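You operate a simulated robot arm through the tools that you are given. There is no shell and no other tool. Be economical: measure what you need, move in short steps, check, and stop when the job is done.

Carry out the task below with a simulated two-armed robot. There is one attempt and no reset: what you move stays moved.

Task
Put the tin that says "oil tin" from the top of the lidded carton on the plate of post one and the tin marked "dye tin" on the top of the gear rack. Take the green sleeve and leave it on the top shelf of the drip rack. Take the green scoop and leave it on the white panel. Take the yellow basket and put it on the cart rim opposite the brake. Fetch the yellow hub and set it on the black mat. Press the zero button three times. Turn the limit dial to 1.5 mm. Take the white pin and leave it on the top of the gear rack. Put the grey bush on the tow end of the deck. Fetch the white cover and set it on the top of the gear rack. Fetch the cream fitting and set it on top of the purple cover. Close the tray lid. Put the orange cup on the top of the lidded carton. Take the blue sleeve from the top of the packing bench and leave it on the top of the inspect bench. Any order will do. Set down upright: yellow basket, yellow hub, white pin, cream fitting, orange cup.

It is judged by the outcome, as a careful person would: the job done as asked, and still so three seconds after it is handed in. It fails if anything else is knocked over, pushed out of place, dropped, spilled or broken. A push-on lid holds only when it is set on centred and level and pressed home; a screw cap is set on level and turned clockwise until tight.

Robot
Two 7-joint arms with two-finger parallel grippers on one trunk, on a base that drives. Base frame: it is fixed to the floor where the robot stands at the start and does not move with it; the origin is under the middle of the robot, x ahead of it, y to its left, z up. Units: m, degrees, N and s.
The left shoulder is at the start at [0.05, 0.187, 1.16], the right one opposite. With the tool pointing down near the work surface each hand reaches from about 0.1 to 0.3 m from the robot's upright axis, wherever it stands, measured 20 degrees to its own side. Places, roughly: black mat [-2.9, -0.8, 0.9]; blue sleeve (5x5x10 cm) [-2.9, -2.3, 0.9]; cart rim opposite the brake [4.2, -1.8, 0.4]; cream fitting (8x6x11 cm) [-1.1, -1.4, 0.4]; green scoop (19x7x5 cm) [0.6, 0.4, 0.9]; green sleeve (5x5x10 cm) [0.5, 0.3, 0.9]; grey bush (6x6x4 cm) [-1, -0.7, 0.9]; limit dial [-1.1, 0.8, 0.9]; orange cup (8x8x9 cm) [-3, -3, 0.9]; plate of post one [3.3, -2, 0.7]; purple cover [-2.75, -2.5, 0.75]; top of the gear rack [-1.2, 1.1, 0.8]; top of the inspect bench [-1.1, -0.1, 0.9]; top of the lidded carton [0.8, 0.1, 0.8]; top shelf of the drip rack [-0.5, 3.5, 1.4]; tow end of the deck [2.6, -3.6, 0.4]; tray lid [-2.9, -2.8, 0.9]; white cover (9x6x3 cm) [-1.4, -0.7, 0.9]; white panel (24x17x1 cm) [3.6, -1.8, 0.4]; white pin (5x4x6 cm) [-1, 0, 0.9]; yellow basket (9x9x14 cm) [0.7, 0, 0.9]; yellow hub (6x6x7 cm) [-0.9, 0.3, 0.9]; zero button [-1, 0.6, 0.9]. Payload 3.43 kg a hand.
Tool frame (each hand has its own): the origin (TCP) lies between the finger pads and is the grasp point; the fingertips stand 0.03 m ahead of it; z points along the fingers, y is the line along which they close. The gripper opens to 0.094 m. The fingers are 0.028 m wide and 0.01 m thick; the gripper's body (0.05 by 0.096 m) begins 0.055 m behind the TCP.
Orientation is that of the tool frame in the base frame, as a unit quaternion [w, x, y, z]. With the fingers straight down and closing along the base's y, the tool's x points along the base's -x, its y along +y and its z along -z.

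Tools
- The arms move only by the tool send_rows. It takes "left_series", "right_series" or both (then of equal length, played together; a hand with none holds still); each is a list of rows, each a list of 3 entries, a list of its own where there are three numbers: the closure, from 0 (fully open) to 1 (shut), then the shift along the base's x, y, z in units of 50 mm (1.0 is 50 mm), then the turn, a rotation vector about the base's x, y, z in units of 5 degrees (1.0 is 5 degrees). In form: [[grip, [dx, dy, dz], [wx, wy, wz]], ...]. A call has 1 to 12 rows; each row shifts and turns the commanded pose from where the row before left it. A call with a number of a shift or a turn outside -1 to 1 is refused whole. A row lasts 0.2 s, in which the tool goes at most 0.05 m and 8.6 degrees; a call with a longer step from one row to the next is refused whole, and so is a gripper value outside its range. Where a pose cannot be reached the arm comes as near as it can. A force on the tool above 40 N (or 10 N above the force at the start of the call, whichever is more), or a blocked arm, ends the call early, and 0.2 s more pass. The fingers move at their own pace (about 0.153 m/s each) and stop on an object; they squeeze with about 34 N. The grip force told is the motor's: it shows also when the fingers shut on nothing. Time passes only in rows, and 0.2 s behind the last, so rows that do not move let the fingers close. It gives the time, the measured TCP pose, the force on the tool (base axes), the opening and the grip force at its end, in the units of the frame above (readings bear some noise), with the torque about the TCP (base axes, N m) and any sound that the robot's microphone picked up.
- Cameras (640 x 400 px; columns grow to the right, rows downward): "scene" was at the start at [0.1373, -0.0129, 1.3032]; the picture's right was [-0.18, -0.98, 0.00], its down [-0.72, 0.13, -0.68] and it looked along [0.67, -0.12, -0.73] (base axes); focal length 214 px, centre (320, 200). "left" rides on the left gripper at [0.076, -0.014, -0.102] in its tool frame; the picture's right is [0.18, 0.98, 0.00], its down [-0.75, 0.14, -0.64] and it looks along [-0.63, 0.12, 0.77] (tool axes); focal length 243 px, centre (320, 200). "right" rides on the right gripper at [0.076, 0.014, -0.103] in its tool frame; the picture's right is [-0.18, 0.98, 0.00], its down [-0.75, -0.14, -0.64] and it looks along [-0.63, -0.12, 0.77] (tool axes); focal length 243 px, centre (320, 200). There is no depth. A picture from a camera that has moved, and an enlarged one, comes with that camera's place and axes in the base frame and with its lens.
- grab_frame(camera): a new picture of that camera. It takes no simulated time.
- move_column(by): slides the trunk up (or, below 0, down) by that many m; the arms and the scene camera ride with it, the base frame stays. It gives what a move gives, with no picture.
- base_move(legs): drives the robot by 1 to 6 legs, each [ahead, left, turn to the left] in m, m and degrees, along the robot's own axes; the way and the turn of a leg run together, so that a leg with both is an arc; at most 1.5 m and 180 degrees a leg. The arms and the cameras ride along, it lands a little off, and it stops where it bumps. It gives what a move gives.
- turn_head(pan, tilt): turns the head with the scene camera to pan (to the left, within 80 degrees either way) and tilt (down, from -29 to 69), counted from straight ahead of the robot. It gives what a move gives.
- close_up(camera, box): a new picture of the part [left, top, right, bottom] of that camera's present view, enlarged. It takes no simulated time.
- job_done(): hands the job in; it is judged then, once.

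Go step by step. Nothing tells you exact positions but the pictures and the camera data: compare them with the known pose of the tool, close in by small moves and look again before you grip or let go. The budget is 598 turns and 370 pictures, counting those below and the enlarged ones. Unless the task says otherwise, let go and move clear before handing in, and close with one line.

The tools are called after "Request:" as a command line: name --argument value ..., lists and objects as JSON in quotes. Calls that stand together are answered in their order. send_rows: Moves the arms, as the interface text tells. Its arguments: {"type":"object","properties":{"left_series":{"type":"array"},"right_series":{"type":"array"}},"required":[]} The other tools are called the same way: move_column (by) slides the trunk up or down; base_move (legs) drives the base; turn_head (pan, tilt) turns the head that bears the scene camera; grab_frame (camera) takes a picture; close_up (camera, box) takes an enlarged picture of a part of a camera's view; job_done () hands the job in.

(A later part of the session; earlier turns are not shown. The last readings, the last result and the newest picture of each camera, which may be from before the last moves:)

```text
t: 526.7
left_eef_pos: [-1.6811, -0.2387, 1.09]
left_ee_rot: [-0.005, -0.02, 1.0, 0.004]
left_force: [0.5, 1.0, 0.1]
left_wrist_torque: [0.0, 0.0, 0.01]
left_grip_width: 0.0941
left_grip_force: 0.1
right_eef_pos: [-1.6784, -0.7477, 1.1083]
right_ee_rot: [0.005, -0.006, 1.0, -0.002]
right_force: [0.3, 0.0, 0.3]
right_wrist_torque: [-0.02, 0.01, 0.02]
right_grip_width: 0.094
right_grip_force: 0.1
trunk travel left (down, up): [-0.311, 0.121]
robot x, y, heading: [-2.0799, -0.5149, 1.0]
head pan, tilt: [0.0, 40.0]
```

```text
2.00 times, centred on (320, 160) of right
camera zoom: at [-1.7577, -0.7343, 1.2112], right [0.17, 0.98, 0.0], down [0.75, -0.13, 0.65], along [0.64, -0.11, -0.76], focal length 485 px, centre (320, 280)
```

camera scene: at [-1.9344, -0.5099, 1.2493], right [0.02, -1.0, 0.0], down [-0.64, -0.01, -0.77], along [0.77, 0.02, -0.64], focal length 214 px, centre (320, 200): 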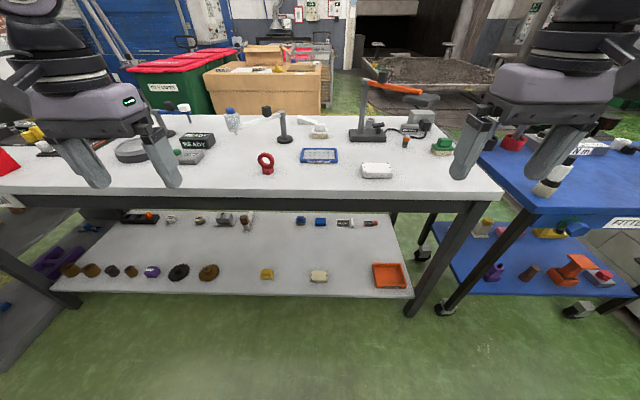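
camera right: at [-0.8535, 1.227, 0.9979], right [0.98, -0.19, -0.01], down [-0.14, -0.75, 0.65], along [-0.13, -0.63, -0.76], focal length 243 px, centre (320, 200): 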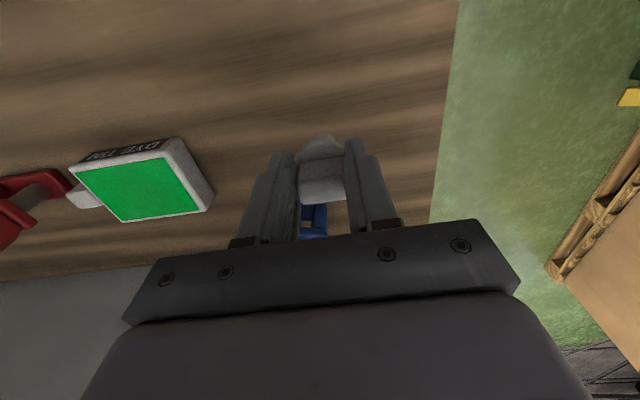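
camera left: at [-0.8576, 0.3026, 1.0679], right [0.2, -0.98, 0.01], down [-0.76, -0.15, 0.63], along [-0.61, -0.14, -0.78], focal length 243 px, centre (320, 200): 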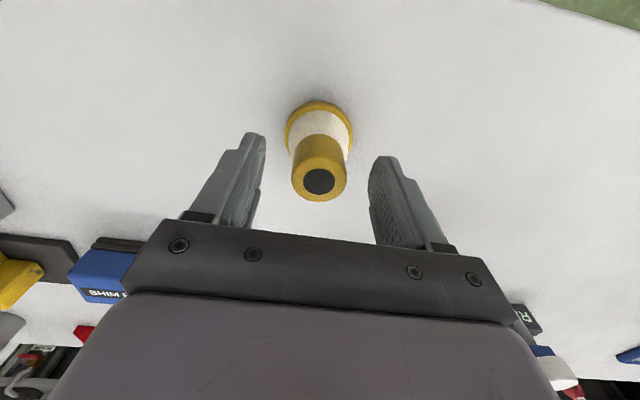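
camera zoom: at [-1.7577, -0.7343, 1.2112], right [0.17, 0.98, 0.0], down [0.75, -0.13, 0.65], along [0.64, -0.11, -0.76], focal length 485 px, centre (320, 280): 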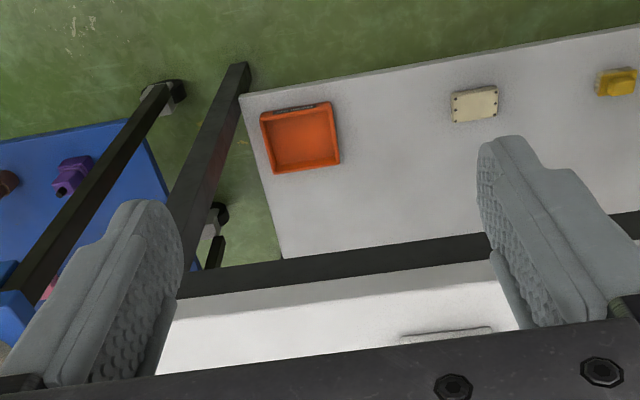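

The cover lies at (-1.385,-0.668), short side along x, near the edge. I drive closer and turn the right hand -90° to close along x.

Request:
base_move --legs '[[0.15, 0.05, -1]]'

Request:
send_rows --right_series '[[0, [0, 0, 0], [0, 0, -1]], [0, [0, 0, 0], [0, 0, -1]], [0, [0, 0, 0], [0, 0, -1]], [0, [0, 0, 0], [0, 0, -1]], [0, [0, 0, 0], [0, 0, -1]], [0, [0, 0, 0], [0, 0, -1]], [0, [0, 0, 0], [0, 0, -1]], [0, [0, 0, 0], [0, 0, -1]], [0, [0, 0, 0], [0, 0, -1]], [0, [0, 0, 0], [0, 0, -1]], [0, [0, 0, 0], [0, 0, -1]], [0, [0, 0, 0], [0, 0, -1]]]'

Request:
send_rows --right_series '[[0, [0.5, 0.1, 0], [0, 0, -1]], [0, [0.5, 0.1, 0], [0, 0, -1]], [0, [0.5, 0.1, 0], [0, 0, -1]], [0, [0.5, 0.1, 0], [0, 0, -1]], [0, [0.5, 0.1, -0.2], [0, 0, -1]], [0, [0.3, 0.1, -0.5], [0, 0, -1]], [0, [0, 0, -0.7], [0, 0, 0]], [0, [0, 0, 0], [0, 0, 0]]]'

Request:
grab_frame --camera "right"

Request:
grab_frame --camera "scene"

```text
t: 528.1
left_eef_pos: [-1.5266, -0.1944, 1.0886]
left_ee_rot: [-0.005, -0.011, 1.0, 0.004]
left_force: [0.1, 0.1, 0.3]
left_wrist_torque: [0.03, 0.01, 0.0]
left_grip_width: 0.094
left_grip_force: 0.0
right_eef_pos: [-1.5335, -0.7051, 1.1093]
right_ee_rot: [0.005, 0.003, 1.0, -0.003]
right_force: [0.2, 0.0, -0.5]
right_wrist_torque: [0.03, -0.02, -0.03]
right_grip_width: 0.0939
right_grip_force: 0.1
trunk travel left (down, up): [-0.311, 0.121]
robot x, y, heading: [-1.9263, -0.4617, 0.0]
head pan, tilt: [0.0, 40.0]
```

```text
t: 530.7
left_eef_pos: [-1.5264, -0.1958, 1.0897]
left_ee_rot: [-0.004, -0.01, 1.0, 0.004]
left_force: [0.5, 0.9, 0.0]
left_wrist_torque: [-0.01, -0.01, 0.0]
left_grip_width: 0.094
left_grip_force: 0.0
right_eef_pos: [-1.533, -0.7052, 1.1101]
right_ee_rot: [0.004, 0.503, 0.864, -0.005]
right_force: [0.5, 0.0, -0.5]
right_wrist_torque: [-0.02, 0.0, -0.02]
right_grip_width: 0.0941
right_grip_force: 0.1
trunk travel left (down, up): [-0.311, 0.121]
robot x, y, heading: [-1.9286, -0.4651, -0.1]
head pan, tilt: [0.0, 40.0]
```

```text
t: 532.5
left_eef_pos: [-1.5262, -0.1956, 1.0895]
left_ee_rot: [-0.004, -0.01, 1.0, 0.004]
left_force: [0.2, 0.6, -0.3]
left_wrist_torque: [0.01, 0.02, 0.0]
left_grip_width: 0.0938
left_grip_force: 0.0
right_eef_pos: [-1.3916, -0.6763, 1.042]
right_ee_rot: [0.002, 0.71, 0.704, -0.006]
right_force: [0.3, 0.7, -0.3]
right_wrist_torque: [0.01, 0.02, -0.01]
right_grip_width: 0.094
right_grip_force: 0.1
trunk travel left (down, up): [-0.311, 0.121]
robot x, y, heading: [-1.9264, -0.464, -0.2]
head pan, tilt: [0.0, 40.0]
```

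```text
180 pictures are left
camera right: at [-1.3778, -0.598, 1.143], right [0.98, -0.19, 0.0], down [-0.14, -0.74, 0.65], along [-0.13, -0.64, -0.76], focal length 243 px, centre (320, 200)
```

right: 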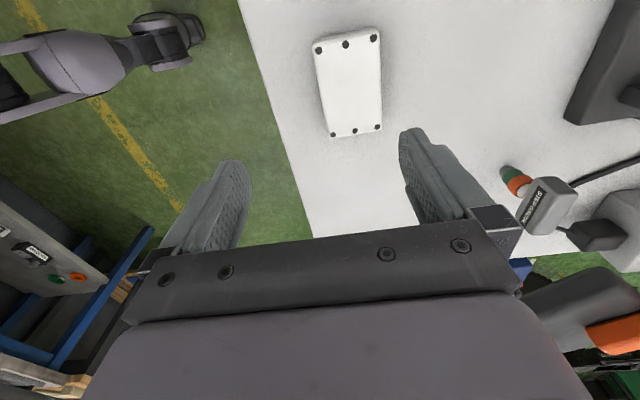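

```text
179 pictures are left
camera scene: at [-1.7845, -0.4615, 1.2493], right [0.0, -1.0, 0.0], down [-0.64, 0.0, -0.77], along [0.77, 0.0, -0.64], focal length 214 px, centre (320, 200)
```

scene: 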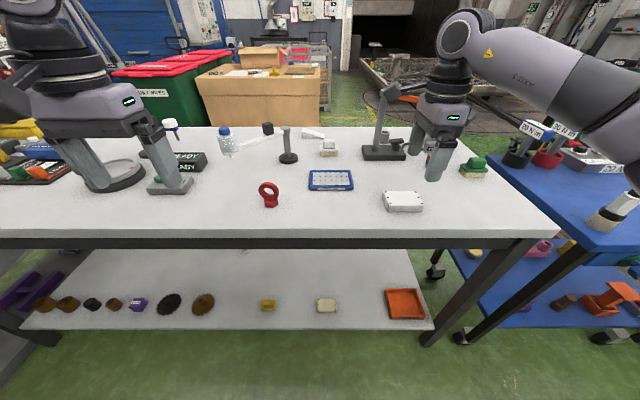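

Request:
send_rows --right_series '[[0, [0.3, 0.2, -0.6], [0, 0, 0]], [0, [0, 0, -0.8], [0, 0, 0]], [0, [0, 0, 0], [0, 0, 0]]]'

Request:
grab_frame --camera "right"

Request:
close_up --camera "scene" --box '[340, 120, 500, 240]'

```text
t: 533.3
left_eef_pos: [-1.5262, -0.1962, 1.0898]
left_ee_rot: [-0.004, -0.011, 1.0, 0.005]
left_force: [-0.1, -0.3, -0.3]
left_wrist_torque: [0.02, -0.03, -0.01]
left_grip_width: 0.0941
left_grip_force: 0.0
right_eef_pos: [-1.3812, -0.6654, 0.9702]
right_ee_rot: [0.002, 0.709, 0.705, -0.005]
right_force: [0.6, -0.3, -0.4]
right_wrist_torque: [0.0, -0.02, 0.02]
right_grip_width: 0.0944
right_grip_force: 0.1
trunk travel left (down, up): [-0.311, 0.121]
robot x, y, heading: [-1.9283, -0.4661, -0.2]
head pan, tilt: [0.0, 40.0]
```

```text
178 pictures are left
camera right: at [-1.3657, -0.587, 1.0712], right [0.98, -0.19, 0.0], down [-0.14, -0.75, 0.65], along [-0.13, -0.64, -0.76], focal length 243 px, centre (320, 200)
```

right: 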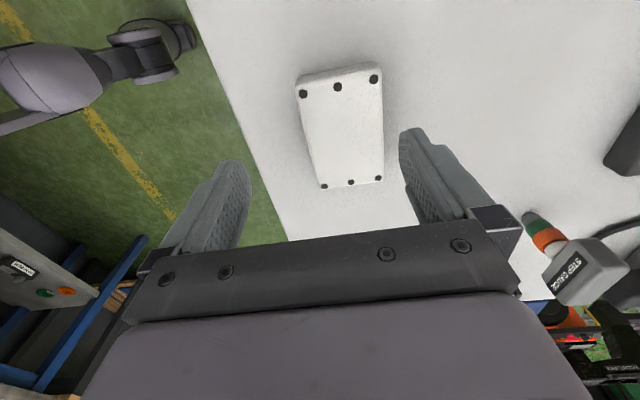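

```text
3.33 times, centred on (420, 180) of scene
camera zoom: at [-1.7846, -0.4615, 1.2493], right [0.0, -1.0, 0.0], down [-0.64, 0.0, -0.77], along [0.77, 0.0, -0.64], focal length 715 px, centre (-13, 267)
```

zoom: 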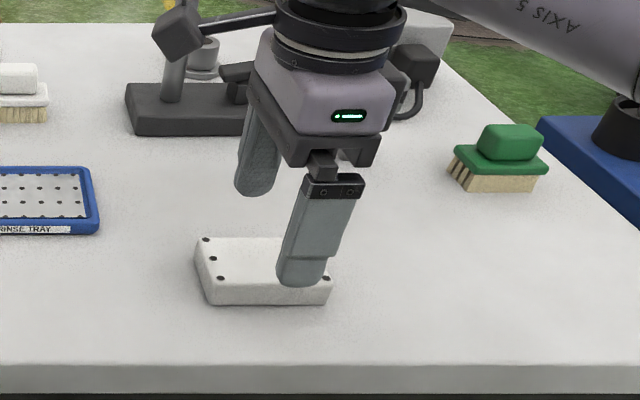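

Triangulation: cover centre (-1.364,-0.67), top z≈0.898. Shift and descend.

Request:
send_rows --right_series '[[0, [0.34, -0.1, -0.3], [0, 0, 0]], [0, [0, 0, -0.6], [0, 0, 0]], [0, [0, 0, -0.35], [0, 0, 0]], [0, [0, 0, 0], [0, 0, 0]]]'

Request:
grab_frame --camera "right"

Request:
close_up --camera "scene" --box '[340, 120, 500, 240]'

```text
t: 534.3
left_eef_pos: [-1.5256, -0.1948, 1.0903]
left_ee_rot: [-0.004, -0.01, 1.0, 0.005]
left_force: [0.9, -1.1, -0.8]
left_wrist_torque: [-0.01, -0.02, -0.01]
left_grip_width: 0.0938
left_grip_force: 0.1
right_eef_pos: [-1.362, -0.6704, 0.9098]
right_ee_rot: [0.004, 0.71, 0.704, -0.004]
right_force: [2.4, -1.1, 14.9]
right_wrist_torque: [0.16, 0.04, 0.12]
right_grip_width: 0.0931
right_grip_force: 0.1
trunk travel left (down, up): [-0.311, 0.121]
robot x, y, heading: [-1.9327, -0.4639, -0.0]
head pan, tilt: [0.0, 40.0]
```

```text
176 pictures are left
camera right: at [-1.348, -0.5925, 1.0119], right [0.98, -0.19, 0.0], down [-0.15, -0.75, 0.65], along [-0.12, -0.64, -0.76], focal length 243 px, centre (320, 200)
```

right: 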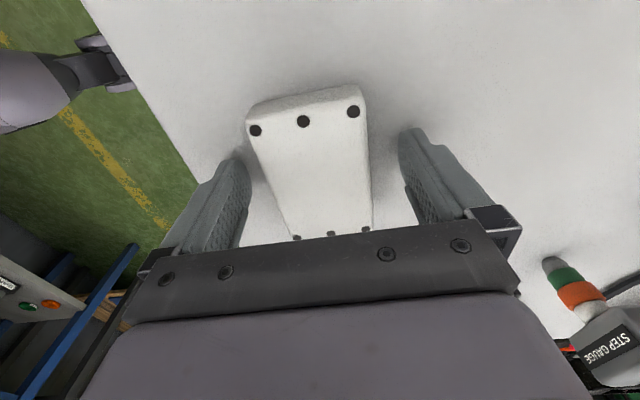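

```text
3.33 times, centred on (420, 180) of scene
camera zoom: at [-1.7855, -0.4613, 1.2497], right [0.0, -1.0, 0.0], down [-0.64, 0.0, -0.77], along [0.77, 0.0, -0.64], focal length 715 px, centre (-13, 267)
```

zoom: 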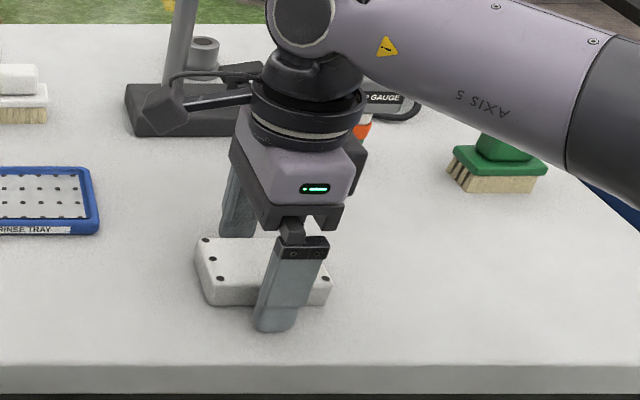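

Fingers touch the bench on either side of the cover. Raise 3 mm, close, and lift.

Request:
send_rows --right_series '[[0, [-0.1, 0, 0.1], [0, 0, 0]], [0.4, [0, 0, 0], [0, 0, 0]], [1, [0, 0, 0], [0, 0, 0]], [1, [0, 0, 0], [0, 0, 0]], [1, [0, 0, 0.4], [0, 0, 0]], [1, [0, 0, 0.9], [0, 0, 0]], [1, [0, 0, 0.9], [0, 0, 0]], [1, [-0.6, 0, 0.5], [0, 0, 0]], [1, [-0.9, 0, 0.2], [0, 0, 0]], [1, [0, 0, 0], [0, 0, 0]]]'

Request:
grab_frame --camera "right"

```text
t: 536.5
left_eef_pos: [-1.5254, -0.1948, 1.0889]
left_ee_rot: [-0.004, -0.011, 1.0, 0.004]
left_force: [0.3, 0.4, 0.7]
left_wrist_torque: [-0.04, -0.02, 0.0]
left_grip_width: 0.0941
left_grip_force: 0.0
right_eef_pos: [-1.4398, -0.6701, 1.0588]
right_ee_rot: [0.002, 0.71, 0.705, -0.007]
right_force: [0.1, 0.3, -2.5]
right_wrist_torque: [0.02, 0.01, -0.01]
right_grip_width: 0.0576
right_grip_force: 33.9
trunk travel left (down, up): [-0.311, 0.121]
robot x, y, heading: [-1.9318, -0.4666, -0.1]
head pan, tilt: [0.0, 40.0]
```

```text
174 pictures are left
camera right: at [-1.425, -0.5923, 1.1603], right [0.98, -0.19, 0.0], down [-0.14, -0.74, 0.65], along [-0.13, -0.64, -0.76], focal length 243 px, centre (320, 200)
```

right: 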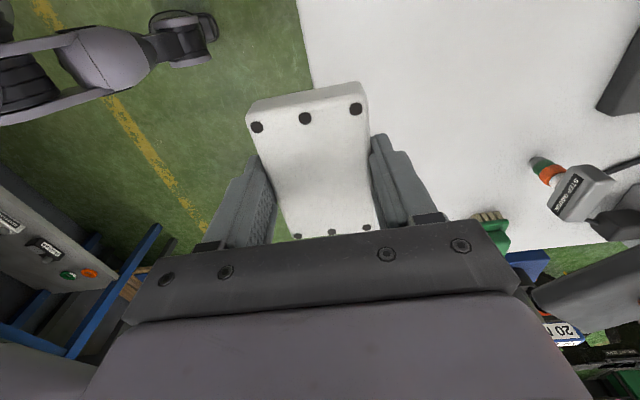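

Cover held. I retrace the aisle backwards (heading -90) to the gear rack.

Request:
send_rows --right_series '[[1, [-0.8, 0, 0.5], [0, 0, 0]], [1, [-0.8, 0, 0.5], [0, 0, 0]], [1, [0, 0, 0], [0, 0, 0]]]'

Request:
move_column --by 0.12

Request:
base_move --legs '[[-0.19, 0, 0], [0, 0, -90], [-1.4, 0, 0], [-1.3, 0, 0]]'

Request:
base_move --legs '[[0, 0.95, 0], [0.4, 0, 0]]'

Request:
turn_head --pan -10 --tilt 45

Request:
grab_frame --camera "scene"

```text
t: 537.3
left_eef_pos: [-1.5262, -0.1961, 1.0882]
left_ee_rot: [-0.004, -0.01, 1.0, 0.005]
left_force: [0.2, 0.3, -0.1]
left_wrist_torque: [-0.02, 0.04, 0.0]
left_grip_width: 0.094
left_grip_force: 0.0
right_eef_pos: [-1.5213, -0.6676, 1.1063]
right_ee_rot: [0.001, 0.71, 0.704, -0.007]
right_force: [0.6, -0.6, -3.1]
right_wrist_torque: [0.01, -0.04, 0.0]
right_grip_width: 0.0576
right_grip_force: 34.0
trunk travel left (down, up): [-0.311, 0.121]
robot x, y, heading: [-1.9305, -0.4627, -0.1]
head pan, tilt: [0.0, 40.0]
```

```text
t: 538.8
left_eef_pos: [-1.5253, -0.1947, 1.2102]
left_ee_rot: [-0.004, -0.01, 1.0, 0.005]
left_force: [-0.4, 0.1, -0.5]
left_wrist_torque: [0.0, -0.01, -0.01]
left_grip_width: 0.0939
left_grip_force: 0.1
right_eef_pos: [-1.5214, -0.6676, 1.2264]
right_ee_rot: [0.002, 0.709, 0.705, -0.008]
right_force: [-0.4, 0.2, -3.6]
right_wrist_torque: [0.02, -0.01, 0.02]
right_grip_width: 0.0577
right_grip_force: 34.2
trunk travel left (down, up): [-0.431, 0.001]
robot x, y, heading: [-1.9278, -0.4627, 0.0]
head pan, tilt: [0.0, 40.0]
```

```text
t: 552.2
left_eef_pos: [-1.8775, 0.6613, 1.2019]
left_ee_rot: [-0.003, 0.7, 0.714, 0.017]
left_force: [-1.2, 1.4, 0.7]
left_wrist_torque: [0.0, 0.05, 0.0]
left_grip_width: 0.094
left_grip_force: 0.1
right_eef_pos: [-2.3478, 0.6541, 1.222]
right_ee_rot: [-0.008, 1.0, -0.002, -0.004]
right_force: [-0.1, 0.8, -3.2]
right_wrist_torque: [0.01, -0.03, 0.02]
right_grip_width: 0.0575
right_grip_force: 33.4
trunk travel left (down, up): [-0.431, 0.001]
robot x, y, heading: [-2.1405, 1.0684, -89.9]
head pan, tilt: [0.0, 40.0]
stopped in leg 4: the robot was blocked; the commanded pose is now the measured one
```

```text
t: 552.9
left_eef_pos: [-1.879, 0.6617, 1.2026]
left_ee_rot: [-0.003, 0.702, 0.712, 0.017]
left_force: [-0.3, -0.1, 0.2]
left_wrist_torque: [0.0, 0.01, 0.03]
left_grip_width: 0.0941
left_grip_force: 0.0
right_eef_pos: [-2.3472, 0.6555, 1.2226]
right_ee_rot: [-0.007, 1.0, -0.003, -0.005]
right_force: [-0.1, -0.6, -2.3]
right_wrist_torque: [-0.02, -0.04, 0.01]
right_grip_width: 0.0575
right_grip_force: 34.4
trunk travel left (down, up): [-0.431, 0.001]
robot x, y, heading: [-2.1423, 1.0695, -89.7]
head pan, tilt: [0.0, 40.0]
stopped in leg 1: the robot was blocked; the commanded pose is now the measured one
```

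```text
t: 553.6
left_eef_pos: [-1.8771, 0.6621, 1.2037]
left_ee_rot: [-0.002, 0.702, 0.712, 0.017]
left_force: [0.2, 0.0, -0.5]
left_wrist_torque: [-0.02, -0.01, -0.02]
left_grip_width: 0.094
left_grip_force: 0.0
right_eef_pos: [-2.347, 0.655, 1.2223]
right_ee_rot: [-0.007, 1.0, -0.002, -0.006]
right_force: [0.3, 0.4, -3.2]
right_wrist_torque: [-0.01, -0.01, 0.04]
right_grip_width: 0.0574
right_grip_force: 33.3
trunk travel left (down, up): [-0.431, 0.001]
robot x, y, heading: [-2.141, 1.0668, -89.8]
head pan, tilt: [-10.0, 45.0]
```

```text
173 pictures are left
camera scene: at [-2.1576, 0.9253, 1.3611], right [-0.99, 0.17, 0.0], down [0.12, 0.7, -0.7], along [-0.12, -0.69, -0.71], focal length 214 px, centre (320, 200)
```

scene: 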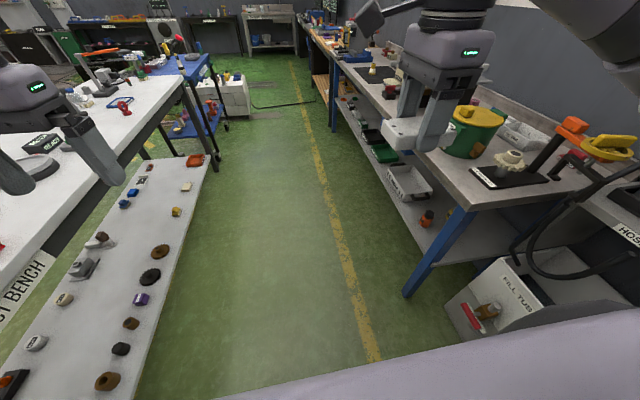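

Blocked behind, perhaps by the right elbow stuck out at yaw -90°. I go forward a bit, return the right hand to neutral yaw, and try again at x≈-2.11.

Request:
base_move --legs '[[0.25, 0.03, 0]]'

Request:
send_rows --right_series '[[1, [0, 0, 0], [0, 0, 1]], [1, [0, 0, 0], [0, 0, 1]], [1, [0, 0, 0], [0, 0, 1]], [1, [0, 0, 0], [0, 0, 1]], [1, [0, 0, 0], [0, 0, 1]], [1, [0, 0, 0], [0, 0, 1]], [1, [0, 0, 0], [0, 0, 1]], [1, [0, 0, 0], [0, 0, 1]], [1, [0, 0, 0], [0, 0, 1]], [1, [0, 0, 0], [0, 0, 1]], [1, [0, 0, 0], [0, 0, 1]], [1, [0, 0, 0], [0, 0, 1]]]'

Request:
send_rows --right_series '[[1, [0, 0, 0], [0, 0, 1]], [1, [0, 0, 0], [0, 0, 1]], [1, [0, 0, 0], [0, 0, 1]], [1, [0, 0, 0], [0, 0, 1]], [1, [0, 0, 0], [0, 0, 1]], [1, [0, 0, 0], [0, 0, 1]]]'

Request:
base_move --legs '[[-1.4, 0, 0]]'

```text
t: 555.5
left_eef_pos: [-1.8427, 0.4203, 1.205]
left_ee_rot: [-0.001, 0.7, 0.714, 0.013]
left_force: [0.3, -0.4, -0.1]
left_wrist_torque: [0.04, 0.02, 0.01]
left_grip_width: 0.0942
left_grip_force: 0.1
right_eef_pos: [-2.3132, 0.4123, 1.2252]
right_ee_rot: [-0.003, 1.0, -0.001, -0.006]
right_force: [0.0, -0.3, -2.6]
right_wrist_torque: [0.03, -0.03, -0.02]
right_grip_width: 0.0577
right_grip_force: 34.0
trunk travel left (down, up): [-0.431, 0.001]
robot x, y, heading: [-2.1092, 0.8242, -89.7]
head pan, tilt: [-10.0, 45.0]
```

```text
t: 558.1
left_eef_pos: [-1.8433, 0.4217, 1.2041]
left_ee_rot: [-0.001, 0.7, 0.714, 0.012]
left_force: [-0.2, 0.3, 0.1]
left_wrist_torque: [0.02, 0.02, -0.02]
left_grip_width: 0.094
left_grip_force: 0.1
right_eef_pos: [-2.3123, 0.4141, 1.2243]
right_ee_rot: [-0.001, 0.866, 0.499, -0.007]
right_force: [-0.3, 0.9, -2.4]
right_wrist_torque: [0.0, -0.06, -0.05]
right_grip_width: 0.0577
right_grip_force: 34.2
trunk travel left (down, up): [-0.431, 0.001]
robot x, y, heading: [-2.1063, 0.8241, -89.6]
head pan, tilt: [-10.0, 45.0]
```

```text
t: 559.5
left_eef_pos: [-1.8424, 0.422, 1.2049]
left_ee_rot: [-0.001, 0.701, 0.713, 0.013]
left_force: [-0.4, -0.2, -1.0]
left_wrist_torque: [0.0, 0.01, 0.02]
left_grip_width: 0.0937
left_grip_force: 0.1
right_eef_pos: [-2.312, 0.4141, 1.2254]
right_ee_rot: [0.002, 0.707, 0.707, -0.007]
right_force: [0.1, -0.4, -2.8]
right_wrist_torque: [0.02, 0.02, 0.02]
right_grip_width: 0.0576
right_grip_force: 33.7
trunk travel left (down, up): [-0.431, 0.001]
robot x, y, heading: [-2.1094, 0.8259, -89.7]
head pan, tilt: [-10.0, 45.0]
```

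```text
t: 562.2
left_eef_pos: [-1.8954, 0.6849, 1.1787]
left_ee_rot: [-0.009, 0.735, 0.676, 0.054]
left_force: [0.3, -0.2, 0.2]
left_wrist_torque: [-0.01, 0.01, 0.01]
left_grip_width: 0.0939
left_grip_force: 0.0
right_eef_pos: [-2.3546, 0.7072, 1.209]
right_ee_rot: [-0.007, 0.732, 0.681, 0.009]
right_force: [-0.9, -0.1, -2.8]
right_wrist_torque: [0.02, -0.04, 0.04]
right_grip_width: 0.0575
right_grip_force: 34.1
trunk travel left (down, up): [-0.431, 0.001]
robot x, y, heading: [-2.1153, 1.1306, -94.0]
head pan, tilt: [-10.0, 45.0]
stopped in leg 1: the robot was blocked; the commanded pose is now the measured one
```

The left elbow catches the rack's board. I go forward, shift right 0.09 and retry.

Request:
base_move --legs '[[0.25, -0.09, 4]]'

Request:
send_rows --left_series '[[0, [-0.4, -0.3, 0.5], [0, 0, 0]], [0, [-0.4, -0.3, 0.5], [0, 0, 0]], [0, [0, 0, 0], [0, 0, 0]]]'

Request:
base_move --legs '[[-0.5, 0, 0]]'

```text
t: 564.1
left_eef_pos: [-1.9467, 0.4846, 1.1935]
left_ee_rot: [-0.002, 0.705, 0.709, 0.035]
left_force: [0.0, -0.4, 0.7]
left_wrist_torque: [-0.02, 0.04, 0.0]
left_grip_width: 0.094
left_grip_force: 0.0
right_eef_pos: [-2.4072, 0.4724, 1.2239]
right_ee_rot: [0.001, 0.703, 0.711, -0.005]
right_force: [0.2, 0.1, -2.2]
right_wrist_torque: [0.05, 0.02, -0.01]
right_grip_width: 0.0572
right_grip_force: 34.1
trunk travel left (down, up): [-0.431, 0.001]
robot x, y, heading: [-2.2095, 0.8824, -89.1]
head pan, tilt: [-10.0, 45.0]
```

```text
t: 564.9
left_eef_pos: [-1.9847, 0.4575, 1.2461]
left_ee_rot: [-0.002, 0.705, 0.709, 0.034]
left_force: [-0.3, 0.2, -0.1]
left_wrist_torque: [0.01, -0.02, 0.01]
left_grip_width: 0.094
left_grip_force: 0.0
right_eef_pos: [-2.408, 0.4734, 1.2248]
right_ee_rot: [0.001, 0.704, 0.71, -0.005]
right_force: [-0.1, 0.6, -2.2]
right_wrist_torque: [-0.03, 0.01, -0.03]
right_grip_width: 0.0578
right_grip_force: 33.8
trunk travel left (down, up): [-0.431, 0.001]
robot x, y, heading: [-2.2081, 0.8869, -88.9]
head pan, tilt: [-10.0, 45.0]
```

```text
t: 567.8
left_eef_pos: [-1.9925, 0.9593, 1.2462]
left_ee_rot: [-0.001, 0.703, 0.71, 0.035]
left_force: [-0.6, 0.0, 0.1]
left_wrist_torque: [0.01, -0.01, -0.03]
left_grip_width: 0.0938
left_grip_force: 0.0
right_eef_pos: [-2.4164, 0.9754, 1.2244]
right_ee_rot: [0.0, 0.704, 0.71, -0.006]
right_force: [-0.7, 1.2, -2.5]
right_wrist_torque: [0.03, -0.02, -0.04]
right_grip_width: 0.0575
right_grip_force: 34.6
trunk travel left (down, up): [-0.431, 0.001]
robot x, y, heading: [-2.218, 1.3877, -89.0]
head pan, tilt: [-10.0, 45.0]
```

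Passed. Continue to the rack's open side.

Request:
base_move --legs '[[-0.82, 0, 0], [0, 1.03, -1], [0.42, 0, 0]]'

Request:
grab_frame --camera "scene"

```text
t: 579.3
left_eef_pos: [-0.9874, 1.3547, 1.2457]
left_ee_rot: [-0.002, 0.717, 0.696, 0.034]
left_force: [0.1, -0.5, -0.9]
left_wrist_torque: [0.03, 0.0, 0.02]
left_grip_width: 0.0939
left_grip_force: 0.1
right_eef_pos: [-1.4084, 1.3867, 1.2246]
right_ee_rot: [0.001, 0.717, 0.697, -0.006]
right_force: [0.7, -0.2, -3.1]
right_wrist_torque: [0.02, 0.01, 0.0]
right_grip_width: 0.0575
right_grip_force: 34.1
trunk travel left (down, up): [-0.431, 0.001]
robot x, y, heading: [-1.197, 1.7901, -91.3]
head pan, tilt: [-10.0, 45.0]
```

```text
172 pictures are left
camera scene: at [-1.2131, 1.6534, 1.3619], right [-0.98, 0.19, 0.0], down [0.14, 0.69, -0.71], along [-0.14, -0.69, -0.71], focal length 214 px, centre (320, 200)
```

scene: 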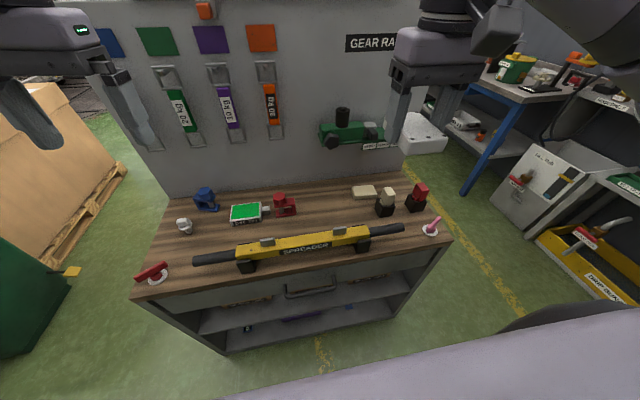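

Free spot between red clamp and white bar: (-1.335,1.155). Align the base, yaw the hand -90°, and lower the trunk.

Request:
base_move --legs '[[0.09, 0.06, 1.3]]'

Request:
send_rows --right_series '[[1, [0, 0, 0], [0, 0, -1]], [1, [0, 0, 0], [0, 0, -1]], [1, [0, 0, 0], [0, 0, -1]], [1, [0, 0, 0], [0, 0, -1]], [1, [0, 0, 0], [0, 0, -1]], [1, [0, 0, 0], [0, 0, -1]], [1, [0, 0, 0], [0, 0, -1]], [1, [0, 0, 0], [0, 0, -1]], [1, [0, 0, 0], [0, 0, -1]], [1, [0, 0, 0], [0, 0, -1]], [1, [0, 0, 0], [0, 0, -1]], [1, [0, 0, 0], [0, 0, -1]]]' --left_series '[[0, [0, 0.3, 0], [0, -0.6, 0]], [0, [0, 0.3, 0], [0, -0.5, 0]], [0, [0, 0.3, 0], [0, 0, 0]], [0, [0, 0.3, 0], [0, 0, 0]], [0, [0, 0, 0], [0, 0, 0]], [0, [0, 0, 0], [0, 0, 0]], [0, [0, 0, 0], [0, 0, 0]], [0, [0, 0, 0], [0, 0, 0]], [0, [0, 0, 0], [0, 0, 0]], [0, [0, 0, 0], [0, 0, 0]], [0, [0, 0, 0], [0, 0, 0]], [0, [0, 0, 0], [0, 0, 0]]]'

Request:
send_rows --right_series '[[1, [0, 0, 0], [0, 0, -1]], [1, [0, 0, 0], [0, 0, -1]], [1, [0, 0, 0], [0, 0, -1]], [1, [0, 0, 0], [0, 0, -1]], [1, [0, 0, 0], [0, 0, -1]], [1, [0, 0, 0], [0, 0, -1]], [1, [0, 0, 0], [0, 0, 0]]]'

Request:
move_column --by -0.18

```text
t: 580.5
left_eef_pos: [-0.9195, 1.2673, 1.2442]
left_ee_rot: [-0.002, 0.71, 0.703, 0.035]
left_force: [-0.1, 0.2, 0.6]
left_wrist_torque: [0.03, 0.0, 0.0]
left_grip_width: 0.094
left_grip_force: 0.1
right_eef_pos: [-1.3398, 1.2901, 1.2238]
right_ee_rot: [0.0, 0.709, 0.705, -0.007]
right_force: [-0.6, -0.7, -2.7]
right_wrist_torque: [0.0, 0.0, -0.01]
right_grip_width: 0.0577
right_grip_force: 34.0
trunk travel left (down, up): [-0.431, 0.001]
robot x, y, heading: [-1.1352, 1.6993, -90.1]
head pan, tilt: [-10.0, 45.0]
```

```text
t: 583.1
left_eef_pos: [-0.9201, 1.3281, 1.2456]
left_ee_rot: [0.033, 0.707, 0.703, 0.068]
left_force: [0.3, -0.1, -0.7]
left_wrist_torque: [-0.01, -0.01, 0.03]
left_grip_width: 0.0939
left_grip_force: 0.0
right_eef_pos: [-1.3418, 1.291, 1.225]
right_ee_rot: [-0.003, 0.967, 0.253, -0.005]
right_force: [-0.7, 0.9, -3.1]
right_wrist_torque: [0.03, -0.01, 0.01]
right_grip_width: 0.0576
right_grip_force: 34.1
trunk travel left (down, up): [-0.431, 0.001]
robot x, y, heading: [-1.1381, 1.7018, -89.9]
head pan, tilt: [-10.0, 45.0]
```

```text
t: 584.7
left_eef_pos: [-0.9199, 1.3269, 1.2443]
left_ee_rot: [0.033, 0.707, 0.703, 0.069]
left_force: [0.3, -1.1, 0.0]
left_wrist_torque: [0.02, -0.01, 0.01]
left_grip_width: 0.0941
left_grip_force: 0.2
right_eef_pos: [-1.3416, 1.2912, 1.2245]
right_ee_rot: [-0.005, 1.0, -0.005, -0.004]
right_force: [-0.3, -0.6, -2.5]
right_wrist_torque: [0.0, -0.02, -0.01]
right_grip_width: 0.0571
right_grip_force: 33.6
trunk travel left (down, up): [-0.431, 0.001]
robot x, y, heading: [-1.1403, 1.697, -90.1]
head pan, tilt: [-10.0, 45.0]
```

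```text
t: 586.7
left_eef_pos: [-0.9202, 1.3278, 1.0653]
left_ee_rot: [0.033, 0.707, 0.703, 0.069]
left_force: [0.5, 0.1, 0.1]
left_wrist_torque: [0.0, -0.01, 0.0]
left_grip_width: 0.094
left_grip_force: 0.1
right_eef_pos: [-1.3417, 1.2909, 1.0453]
right_ee_rot: [-0.004, 1.0, -0.004, -0.004]
right_force: [-0.4, -0.2, -3.7]
right_wrist_torque: [-0.01, 0.0, 0.04]
right_grip_width: 0.0576
right_grip_force: 33.9
trunk travel left (down, up): [-0.251, 0.181]
robot x, y, heading: [-1.1372, 1.7013, -89.9]
head pan, tilt: [-10.0, 45.0]
```

Bring the cover over the spot and lower to just above (also leveling the idle left hand).

Request:
send_rows --right_series '[[1, [0.07, -0.7, 0], [0, 0, 0]], [1, [0.07, -0.7, 0], [0, 0, 0]], [1, [0, -0.7, 0], [0, 0, 0]], [1, [0, -0.6, -0.2], [0, 0, 0]], [1, [0, 0, -0.9], [0, 0, 0]], [1, [0, 0, -0.9], [0, 0, 0]], [1, [0, 0, -0.9], [0, 0, 0]], [1, [0, 0, -0.8], [0, 0, 0]], [1, [0, 0, 0], [0, 0, 0]]]' --left_series '[[0, [0, 0, 0], [-0.3, 0.83, 0]], [0, [0, 0, 0], [-0.3, 0.83, 0]], [0, [0, 0, 0], [0, 0, 0]], [0, [0, 0, 0], [0, 0, 0]], [0, [0, 0, 0], [0, 0, 0]], [0, [0, 0, 0], [0, 0, 0]], [0, [0, 0, 0], [0, 0, 0]], [0, [0, 0, 0], [0, 0, 0]], [0, [0, 0, 0], [0, 0, 0]]]'

Request:
turn_head --pan -15 --tilt 50

Request:
close_up --camera "scene" --box '[220, 70, 460, 220]'

```text
t: 588.7
left_eef_pos: [-0.921, 1.3287, 1.0655]
left_ee_rot: [0.0, 0.71, 0.705, -0.001]
left_force: [0.0, 0.1, 0.4]
left_wrist_torque: [0.01, 0.01, 0.0]
left_grip_width: 0.0942
left_grip_force: 0.2
right_eef_pos: [-1.3331, 1.1579, 0.8582]
right_ee_rot: [-0.004, 1.0, -0.003, -0.004]
right_force: [0.2, -0.7, -3.2]
right_wrist_torque: [0.0, 0.0, 0.0]
right_grip_width: 0.0575
right_grip_force: 33.7
trunk travel left (down, up): [-0.251, 0.181]
robot x, y, heading: [-1.1392, 1.699, -90.0]
head pan, tilt: [-10.0, 45.0]
```

```text
t: 589.3
left_eef_pos: [-0.9215, 1.3275, 1.0651]
left_ee_rot: [0.0, 0.709, 0.705, -0.002]
left_force: [-1.2, -0.7, -0.4]
left_wrist_torque: [0.02, 0.0, -0.01]
left_grip_width: 0.0941
left_grip_force: 0.0
right_eef_pos: [-1.3327, 1.1585, 0.8589]
right_ee_rot: [-0.004, 1.0, -0.003, -0.004]
right_force: [0.8, -0.4, -3.1]
right_wrist_torque: [0.0, 0.02, 0.02]
right_grip_width: 0.0578
right_grip_force: 34.4
trunk travel left (down, up): [-0.251, 0.181]
robot x, y, heading: [-1.1367, 1.7017, -89.9]
head pan, tilt: [-15.0, 50.0]
```

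```text
2.67 times, centred on (340, 145) of scene
camera zoom: at [-1.1577, 1.5676, 1.1751], right [-0.97, 0.26, 0.0], down [0.2, 0.74, -0.64], along [-0.17, -0.62, -0.77], focal length 572 px, centre (267, 347)
```

zoom: 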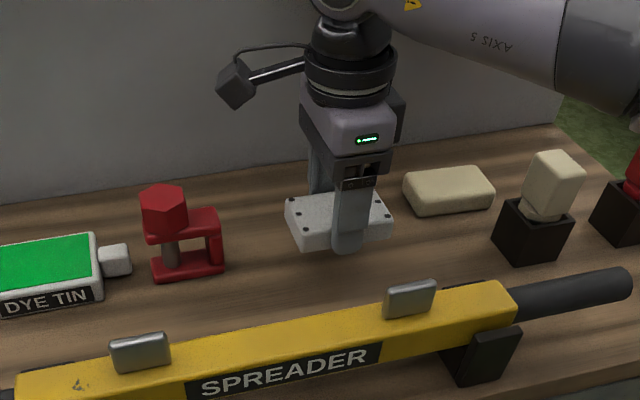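

Request:
send_rows --right_series '[[1, [0, 0, -0.6], [0, 0, 0]], [1, [0, 0, -0.15], [0, 0, 0]], [1, [0, 0, -0.1], [0, 0, 0]], [1, [0, 0, -0.1], [0, 0, 0]], [1, [0, 0, 0], [0, 0, 0]]]'

```text
t: 590.5
left_eef_pos: [-0.9204, 1.3279, 1.0645]
left_ee_rot: [0.0, 0.71, 0.704, -0.002]
left_force: [0.1, -0.2, 0.2]
left_wrist_torque: [0.0, 0.02, -0.01]
left_grip_width: 0.094
left_grip_force: 0.0
right_eef_pos: [-1.3341, 1.1567, 0.8117]
right_ee_rot: [-0.004, 1.0, -0.003, -0.004]
right_force: [-0.7, 0.3, -3.0]
right_wrist_torque: [0.0, -0.02, 0.01]
right_grip_width: 0.0574
right_grip_force: 34.2
trunk travel left (down, up): [-0.251, 0.181]
robot x, y, heading: [-1.1392, 1.7005, -89.9]
head pan, tilt: [-15.0, 50.0]
```

Request:
send_rows --right_series '[[1, [0, 0, -0.1], [0, 0, 0]], [1, [0, 0, -0.1], [0, 0, 0]], [1, [0, 0, 0], [0, 0, 0]]]'

```text
t: 591.5
left_eef_pos: [-0.9201, 1.3287, 1.0653]
left_ee_rot: [0.001, 0.709, 0.705, -0.002]
left_force: [-0.2, -0.2, -0.1]
left_wrist_torque: [-0.05, 0.03, -0.01]
left_grip_width: 0.0941
left_grip_force: 0.1
right_eef_pos: [-1.3335, 1.1546, 0.8086]
right_ee_rot: [0.002, 1.0, -0.004, -0.003]
right_force: [-0.6, 5.5, 14.5]
right_wrist_torque: [0.7, 0.31, 0.02]
right_grip_width: 0.0573
right_grip_force: 34.0
trunk travel left (down, up): [-0.251, 0.181]
robot x, y, heading: [-1.1374, 1.7013, -90.0]
head pan, tilt: [-15.0, 50.0]
stopped in row 3 (right hand): the force on the tool passed its limit (the readings are from after the stop); the commanded pose is now the measured one
```

Contact. Ease, release, lift clear.

Request:
send_rows --right_series '[[1, [0, 0, 0.05], [0, 0, 0]], [0.3, [0, 0, 0], [0, 0, 0]], [0.1, [0, 0, 0], [0, 0, 0]], [0.1, [0, 0, 0], [0, 0, 0]], [0.1, [0, 0, 0.5], [0, 0, 0]], [0.1, [0, 0, 0.9], [0, 0, 0]], [0.1, [0, 0, 0.9], [0, 0, 0]], [0.1, [0, 0.5, 0.7], [0, 0, 0]], [0, [0, 0.9, 0.3], [0, 0, 0]], [0, [0, 0.9, 0.3], [0, 0, 0]], [0, [0, 0.9, 0.2], [0, 0, 0]]]'

Request:
close_up --camera "scene" --box '[180, 70, 460, 245]'

```text
t: 593.9
left_eef_pos: [-0.9199, 1.328, 1.0654]
left_ee_rot: [0.0, 0.71, 0.704, -0.002]
left_force: [-0.8, 0.3, 0.2]
left_wrist_torque: [0.0, 0.01, -0.02]
left_grip_width: 0.0942
left_grip_force: 0.0
right_eef_pos: [-1.3352, 1.3171, 1.002]
right_ee_rot: [0.001, 1.0, -0.004, -0.002]
right_force: [-0.1, -0.1, -0.5]
right_wrist_torque: [0.01, 0.03, 0.0]
right_grip_width: 0.0941
right_grip_force: 0.0
trunk travel left (down, up): [-0.251, 0.181]
robot x, y, heading: [-1.1366, 1.6988, -89.9]
head pan, tilt: [-15.0, 50.0]
```

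```text
2.29 times, centred on (320, 158) of scene
camera zoom: at [-1.1577, 1.5681, 1.1751], right [-0.97, 0.26, 0.0], down [0.2, 0.74, -0.64], along [-0.17, -0.62, -0.77], focal length 490 px, centre (320, 297)
```

zoom: 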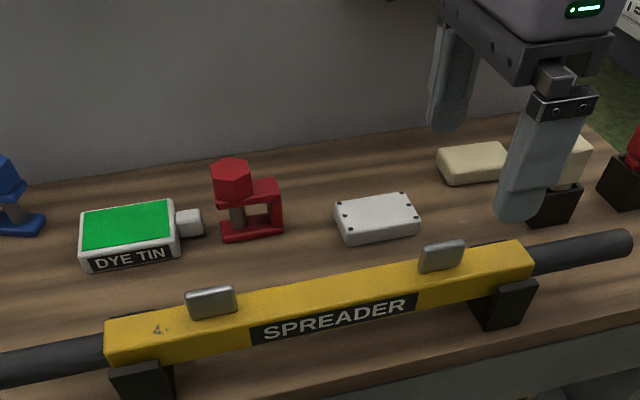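

All gear-rack items are in place. Next the cream fitting: neutral yaw, trunk up, and back down the west aisle to look at the blue trolley.

Request:
send_rows --right_series '[[0, [0, 0, 0], [0, 0, 1]], [0, [0, 0, 0], [0, 0, 1]], [0, [0, 0, 0], [0, 0, 1]], [0, [0, 0, 0], [0, 0, 1]], [0, [0, 0, 0], [0, 0, 1]], [0, [0, 0, 0], [0, 0, 1]], [0, [0, 0, 0], [0, 0, 1]], [0, [0, 0, 0], [0, 0, 1]], [0, [0, 0, 0], [0, 0, 1]], [0, [0, 0, 0], [0, 0, 1]], [0, [0, 0, 0], [0, 0, 1]], [0, [0, 0, 0], [0, 0, 1]]]'

Request:
send_rows --right_series '[[0, [0, 0, 0], [0, 0, 1]], [0, [0, 0, 0], [0, 0, 1]], [0, [0, 0, 0], [0, 0, 1]], [0, [0, 0, 0], [0, 0, 1]], [0, [0, 0, 0], [0, 0, 1]], [0, [0, 0, 0], [0, 0, 1]], [0, [0, 0, 0], [0, 0, 0]]]'

Request:
move_column --by 0.18

Request:
base_move --legs '[[-0.48, 0, 0], [0, -1.08, 0], [1.4, 0, 0], [1.35, 0, 0]]'

Request:
turn_head --pan 45 --tilt 35

Request:
grab_frame --camera "scene"

```text
t: 596.5
left_eef_pos: [-0.9209, 1.3276, 1.0654]
left_ee_rot: [0.0, 0.709, 0.705, -0.001]
left_force: [-0.6, -1.3, 0.9]
left_wrist_torque: [0.01, 0.01, 0.02]
left_grip_width: 0.0941
left_grip_force: 0.1
right_eef_pos: [-1.3332, 1.3158, 0.9999]
right_ee_rot: [0.001, 0.868, 0.497, -0.002]
right_force: [-0.9, 0.5, 0.0]
right_wrist_torque: [0.0, 0.01, 0.02]
right_grip_width: 0.0939
right_grip_force: 0.1
trunk travel left (down, up): [-0.251, 0.181]
robot x, y, heading: [-1.1371, 1.6972, -89.8]
head pan, tilt: [-15.0, 50.0]
```

```text
t: 598.0
left_eef_pos: [-0.9218, 1.3284, 1.0648]
left_ee_rot: [0.0, 0.71, 0.705, -0.001]
left_force: [0.6, -1.4, -1.2]
left_wrist_torque: [0.02, 0.0, -0.01]
left_grip_width: 0.0941
left_grip_force: 0.0
right_eef_pos: [-1.3336, 1.3126, 1.0002]
right_ee_rot: [0.002, 0.709, 0.705, -0.002]
right_force: [-0.5, -0.2, 0.0]
right_wrist_torque: [0.0, 0.02, -0.02]
right_grip_width: 0.094
right_grip_force: 0.1
trunk travel left (down, up): [-0.251, 0.181]
robot x, y, heading: [-1.1381, 1.7007, -90.1]
head pan, tilt: [-15.0, 50.0]
```

```text
t: 600.0
left_eef_pos: [-0.9205, 1.3285, 1.2448]
left_ee_rot: [0.0, 0.709, 0.705, -0.001]
left_force: [0.5, 0.8, -0.2]
left_wrist_torque: [0.01, 0.02, 0.02]
left_grip_width: 0.0939
left_grip_force: 0.0
right_eef_pos: [-1.3337, 1.314, 1.1804]
right_ee_rot: [0.002, 0.709, 0.705, -0.002]
right_force: [-0.5, -0.7, 0.4]
right_wrist_torque: [0.01, 0.02, -0.03]
right_grip_width: 0.0938
right_grip_force: 0.1
trunk travel left (down, up): [-0.431, 0.001]
robot x, y, heading: [-1.1396, 1.6958, -90.0]
head pan, tilt: [-15.0, 50.0]
```

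```text
t: 620.9
left_eef_pos: [-2.1071, -0.9183, 1.2449]
left_ee_rot: [0.0, 0.725, 0.689, 0.0]
left_force: [-0.1, -0.2, 0.0]
left_wrist_torque: [0.02, -0.03, 0.0]
left_grip_width: 0.094
left_grip_force: 0.0
right_eef_pos: [-2.5208, -0.9143, 1.1791]
right_ee_rot: [0.002, 0.725, 0.689, -0.001]
right_force: [-0.4, -0.3, 1.2]
right_wrist_torque: [0.01, -0.02, 0.01]
right_grip_width: 0.094
right_grip_force: 0.0
trunk travel left (down, up): [-0.431, 0.001]
robot x, y, heading: [-2.3114, -0.5377, -92.4]
head pan, tilt: [-15.0, 50.0]
```

```text
t: 622.2
left_eef_pos: [-2.108, -0.9176, 1.2458]
left_ee_rot: [0.0, 0.725, 0.689, -0.001]
left_force: [0.1, 0.5, 0.0]
left_wrist_torque: [0.0, 0.0, -0.05]
left_grip_width: 0.0939
left_grip_force: 0.1
right_eef_pos: [-2.5205, -0.915, 1.1801]
right_ee_rot: [0.003, 0.724, 0.69, -0.002]
right_force: [0.2, -0.4, 0.5]
right_wrist_torque: [0.0, 0.02, -0.04]
right_grip_width: 0.094
right_grip_force: 0.2
trunk travel left (down, up): [-0.431, 0.001]
robot x, y, heading: [-2.3088, -0.5384, -92.2]
head pan, tilt: [45.0, 35.0]
```

```text
169 pictures are left
camera scene: at [-2.2515, -0.6603, 1.3768], right [-0.74, -0.68, 0.0], down [-0.39, 0.42, -0.82], along [0.55, -0.6, -0.57], focal length 214 px, centre (320, 200)
```

scene: 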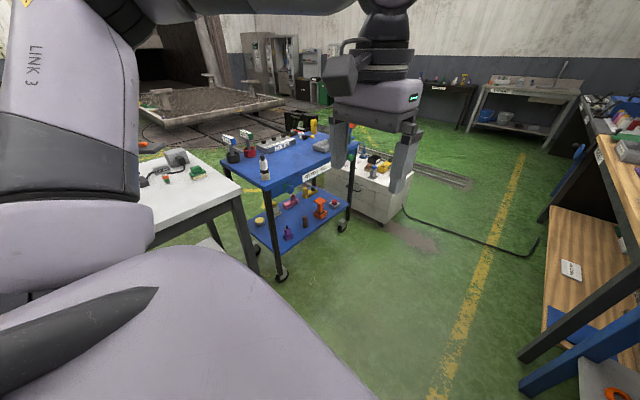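

Request:
close_up --camera "scene" --box '[230, 130, 410, 270]'

```text
2.86 times, centred on (320, 200) of scene
camera zoom: at [-2.2515, -0.6603, 1.3768], right [-0.74, -0.68, 0.0], down [-0.39, 0.42, -0.82], along [0.55, -0.6, -0.57], focal length 613 px, centre (320, 200)
```

zoom: 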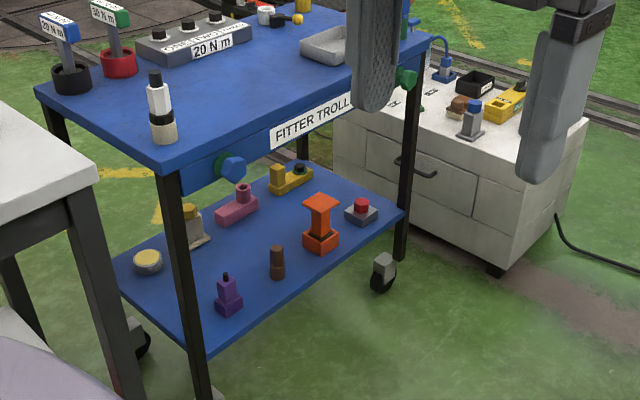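

The cream fitting is on the blue trolley's lower shelf, near (-1.15,-1.37). I drive to its west side facing +x and lower the trunk to look.

Request:
base_move --legs '[[1.12, 0, 2], [0, 0, 90], [0.3, 0, 0]]'

Request:
move_column --by -0.42

Request:
turn_head --pan 20 --tilt 25

Request:
grab_frame --camera "scene"

```text
t: 633.6
left_eef_pos: [-1.6548, -1.4162, 1.2447]
left_ee_rot: [0.001, -0.02, 1.0, 0.0]
left_force: [0.3, 0.4, 0.5]
left_wrist_torque: [-0.03, 0.03, -0.02]
left_grip_width: 0.094
left_grip_force: 0.0
right_eef_pos: [-1.6212, -1.8296, 1.1801]
right_ee_rot: [0.002, -0.019, 1.0, 0.0]
right_force: [0.7, -0.5, -0.3]
right_wrist_torque: [0.01, -0.01, 0.0]
right_grip_width: 0.0941
right_grip_force: 0.0
trunk travel left (down, up): [-0.431, 0.001]
robot x, y, heading: [-2.0163, -1.6506, 2.6]
head pan, tilt: [45.0, 35.0]
```

```text
refused: -0.42 is not a number from -0.4 to 0.4
```

```text
t: 634.5
left_eef_pos: [-1.6556, -1.4179, 1.2449]
left_ee_rot: [0.002, -0.02, 1.0, -0.001]
left_force: [0.1, 0.2, 0.3]
left_wrist_torque: [-0.02, 0.01, -0.02]
left_grip_width: 0.0941
left_grip_force: 0.0
right_eef_pos: [-1.622, -1.8286, 1.18]
right_ee_rot: [0.002, -0.02, 1.0, 0.0]
right_force: [-0.3, 0.1, 0.1]
right_wrist_torque: [-0.01, -0.02, -0.02]
right_grip_width: 0.0938
right_grip_force: 0.1
trunk travel left (down, up): [-0.431, 0.001]
robot x, y, heading: [-2.0153, -1.6521, 2.7]
head pan, tilt: [20.0, 25.0]
```

```text
167 pictures are left
camera scene: at [-1.872, -1.6122, 1.3925], right [0.39, -0.92, 0.0], down [-0.39, -0.16, -0.91], along [0.84, 0.35, -0.42], focal length 214 px, centre (320, 200)
```

scene: 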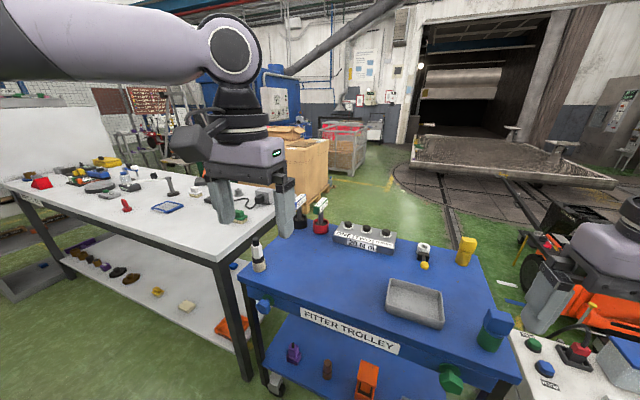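

I retract both hands a little before lowering the trunk.

Request:
send_rows --right_series '[[0, [-0.9, 0.2, 0.4], [0, 0, 0]], [0, [-0.9, 0.2, 0.4], [0, 0, 0]], [0, [-0.5, 0, 0.4], [0, 0, 0]], [0, [0, 0, 0], [0, 0, 0]]]' --left_series '[[0, [-0.9, 0.2, 0], [0, 0, 0]], [0, [-0.9, 0.2, 0], [0, 0, 0]], [0, [0, 0, 0], [0, 0, 0]], [0, [0, 0, 0], [0, 0, 0]]]'

Request:
move_column --by -0.4

Request:
turn_head --pan 15 --tilt 25

Request:
grab_frame --camera "scene"

```text
refused: row 1 steps farther than a row can; nothing moved
```

```text
t: 638.3
left_eef_pos: [-1.6556, -1.4163, 0.845]
left_ee_rot: [0.0, -0.021, 1.0, 0.0]
left_force: [-0.5, 0.5, 0.0]
left_wrist_torque: [-0.04, 0.0, -0.02]
left_grip_width: 0.0943
left_grip_force: 0.1
right_eef_pos: [-1.6224, -1.8285, 0.7813]
right_ee_rot: [0.002, -0.019, 1.0, 0.0]
right_force: [-0.9, -0.8, 0.3]
right_wrist_torque: [0.01, 0.0, -0.03]
right_grip_width: 0.0942
right_grip_force: 0.1
trunk travel left (down, up): [-0.031, 0.401]
robot x, y, heading: [-2.0188, -1.6494, 2.7]
head pan, tilt: [20.0, 25.0]
```

```text
t: 638.9
left_eef_pos: [-1.6565, -1.4176, 0.846]
left_ee_rot: [0.001, -0.02, 1.0, 0.0]
left_force: [-0.2, 0.7, 0.5]
left_wrist_torque: [0.01, -0.06, 0.0]
left_grip_width: 0.0938
left_grip_force: 0.0
right_eef_pos: [-1.6235, -1.8291, 0.7795]
right_ee_rot: [0.003, -0.019, 1.0, 0.0]
right_force: [0.5, 0.0, 0.8]
right_wrist_torque: [-0.03, 0.03, -0.02]
right_grip_width: 0.0942
right_grip_force: 0.0
trunk travel left (down, up): [-0.031, 0.401]
robot x, y, heading: [-2.0172, -1.6519, 2.5]
head pan, tilt: [15.0, 25.0]
```

```text
166 pictures are left
camera scene: at [-1.8693, -1.6198, 0.9926], right [0.3, -0.95, 0.0], down [-0.4, -0.13, -0.91], along [0.86, 0.28, -0.42], focal length 214 px, centre (320, 200)
```

scene: 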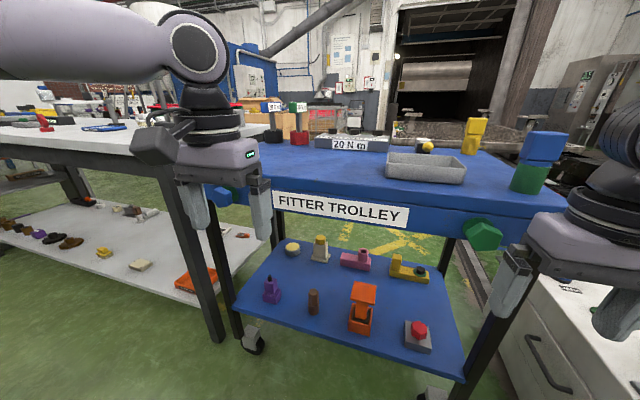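

Request:
close_up --camera "scene" --box '[240, 215, 460, 370]'

```text
2.58 times, centred on (350, 292) of scene
camera zoom: at [-1.8693, -1.6198, 0.9926], right [0.3, -0.95, 0.0], down [-0.4, -0.13, -0.91], along [0.86, 0.28, -0.42], focal length 554 px, centre (243, -39)
```

zoom: 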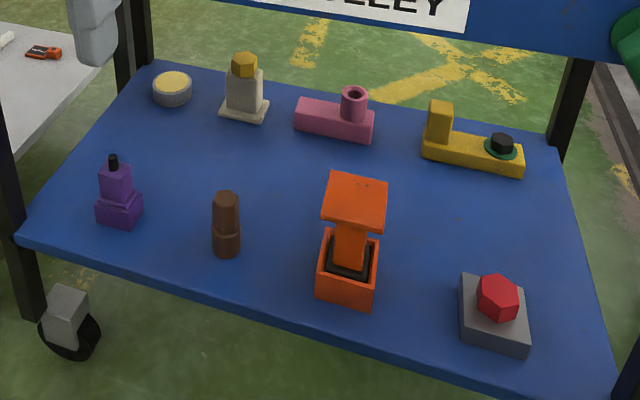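

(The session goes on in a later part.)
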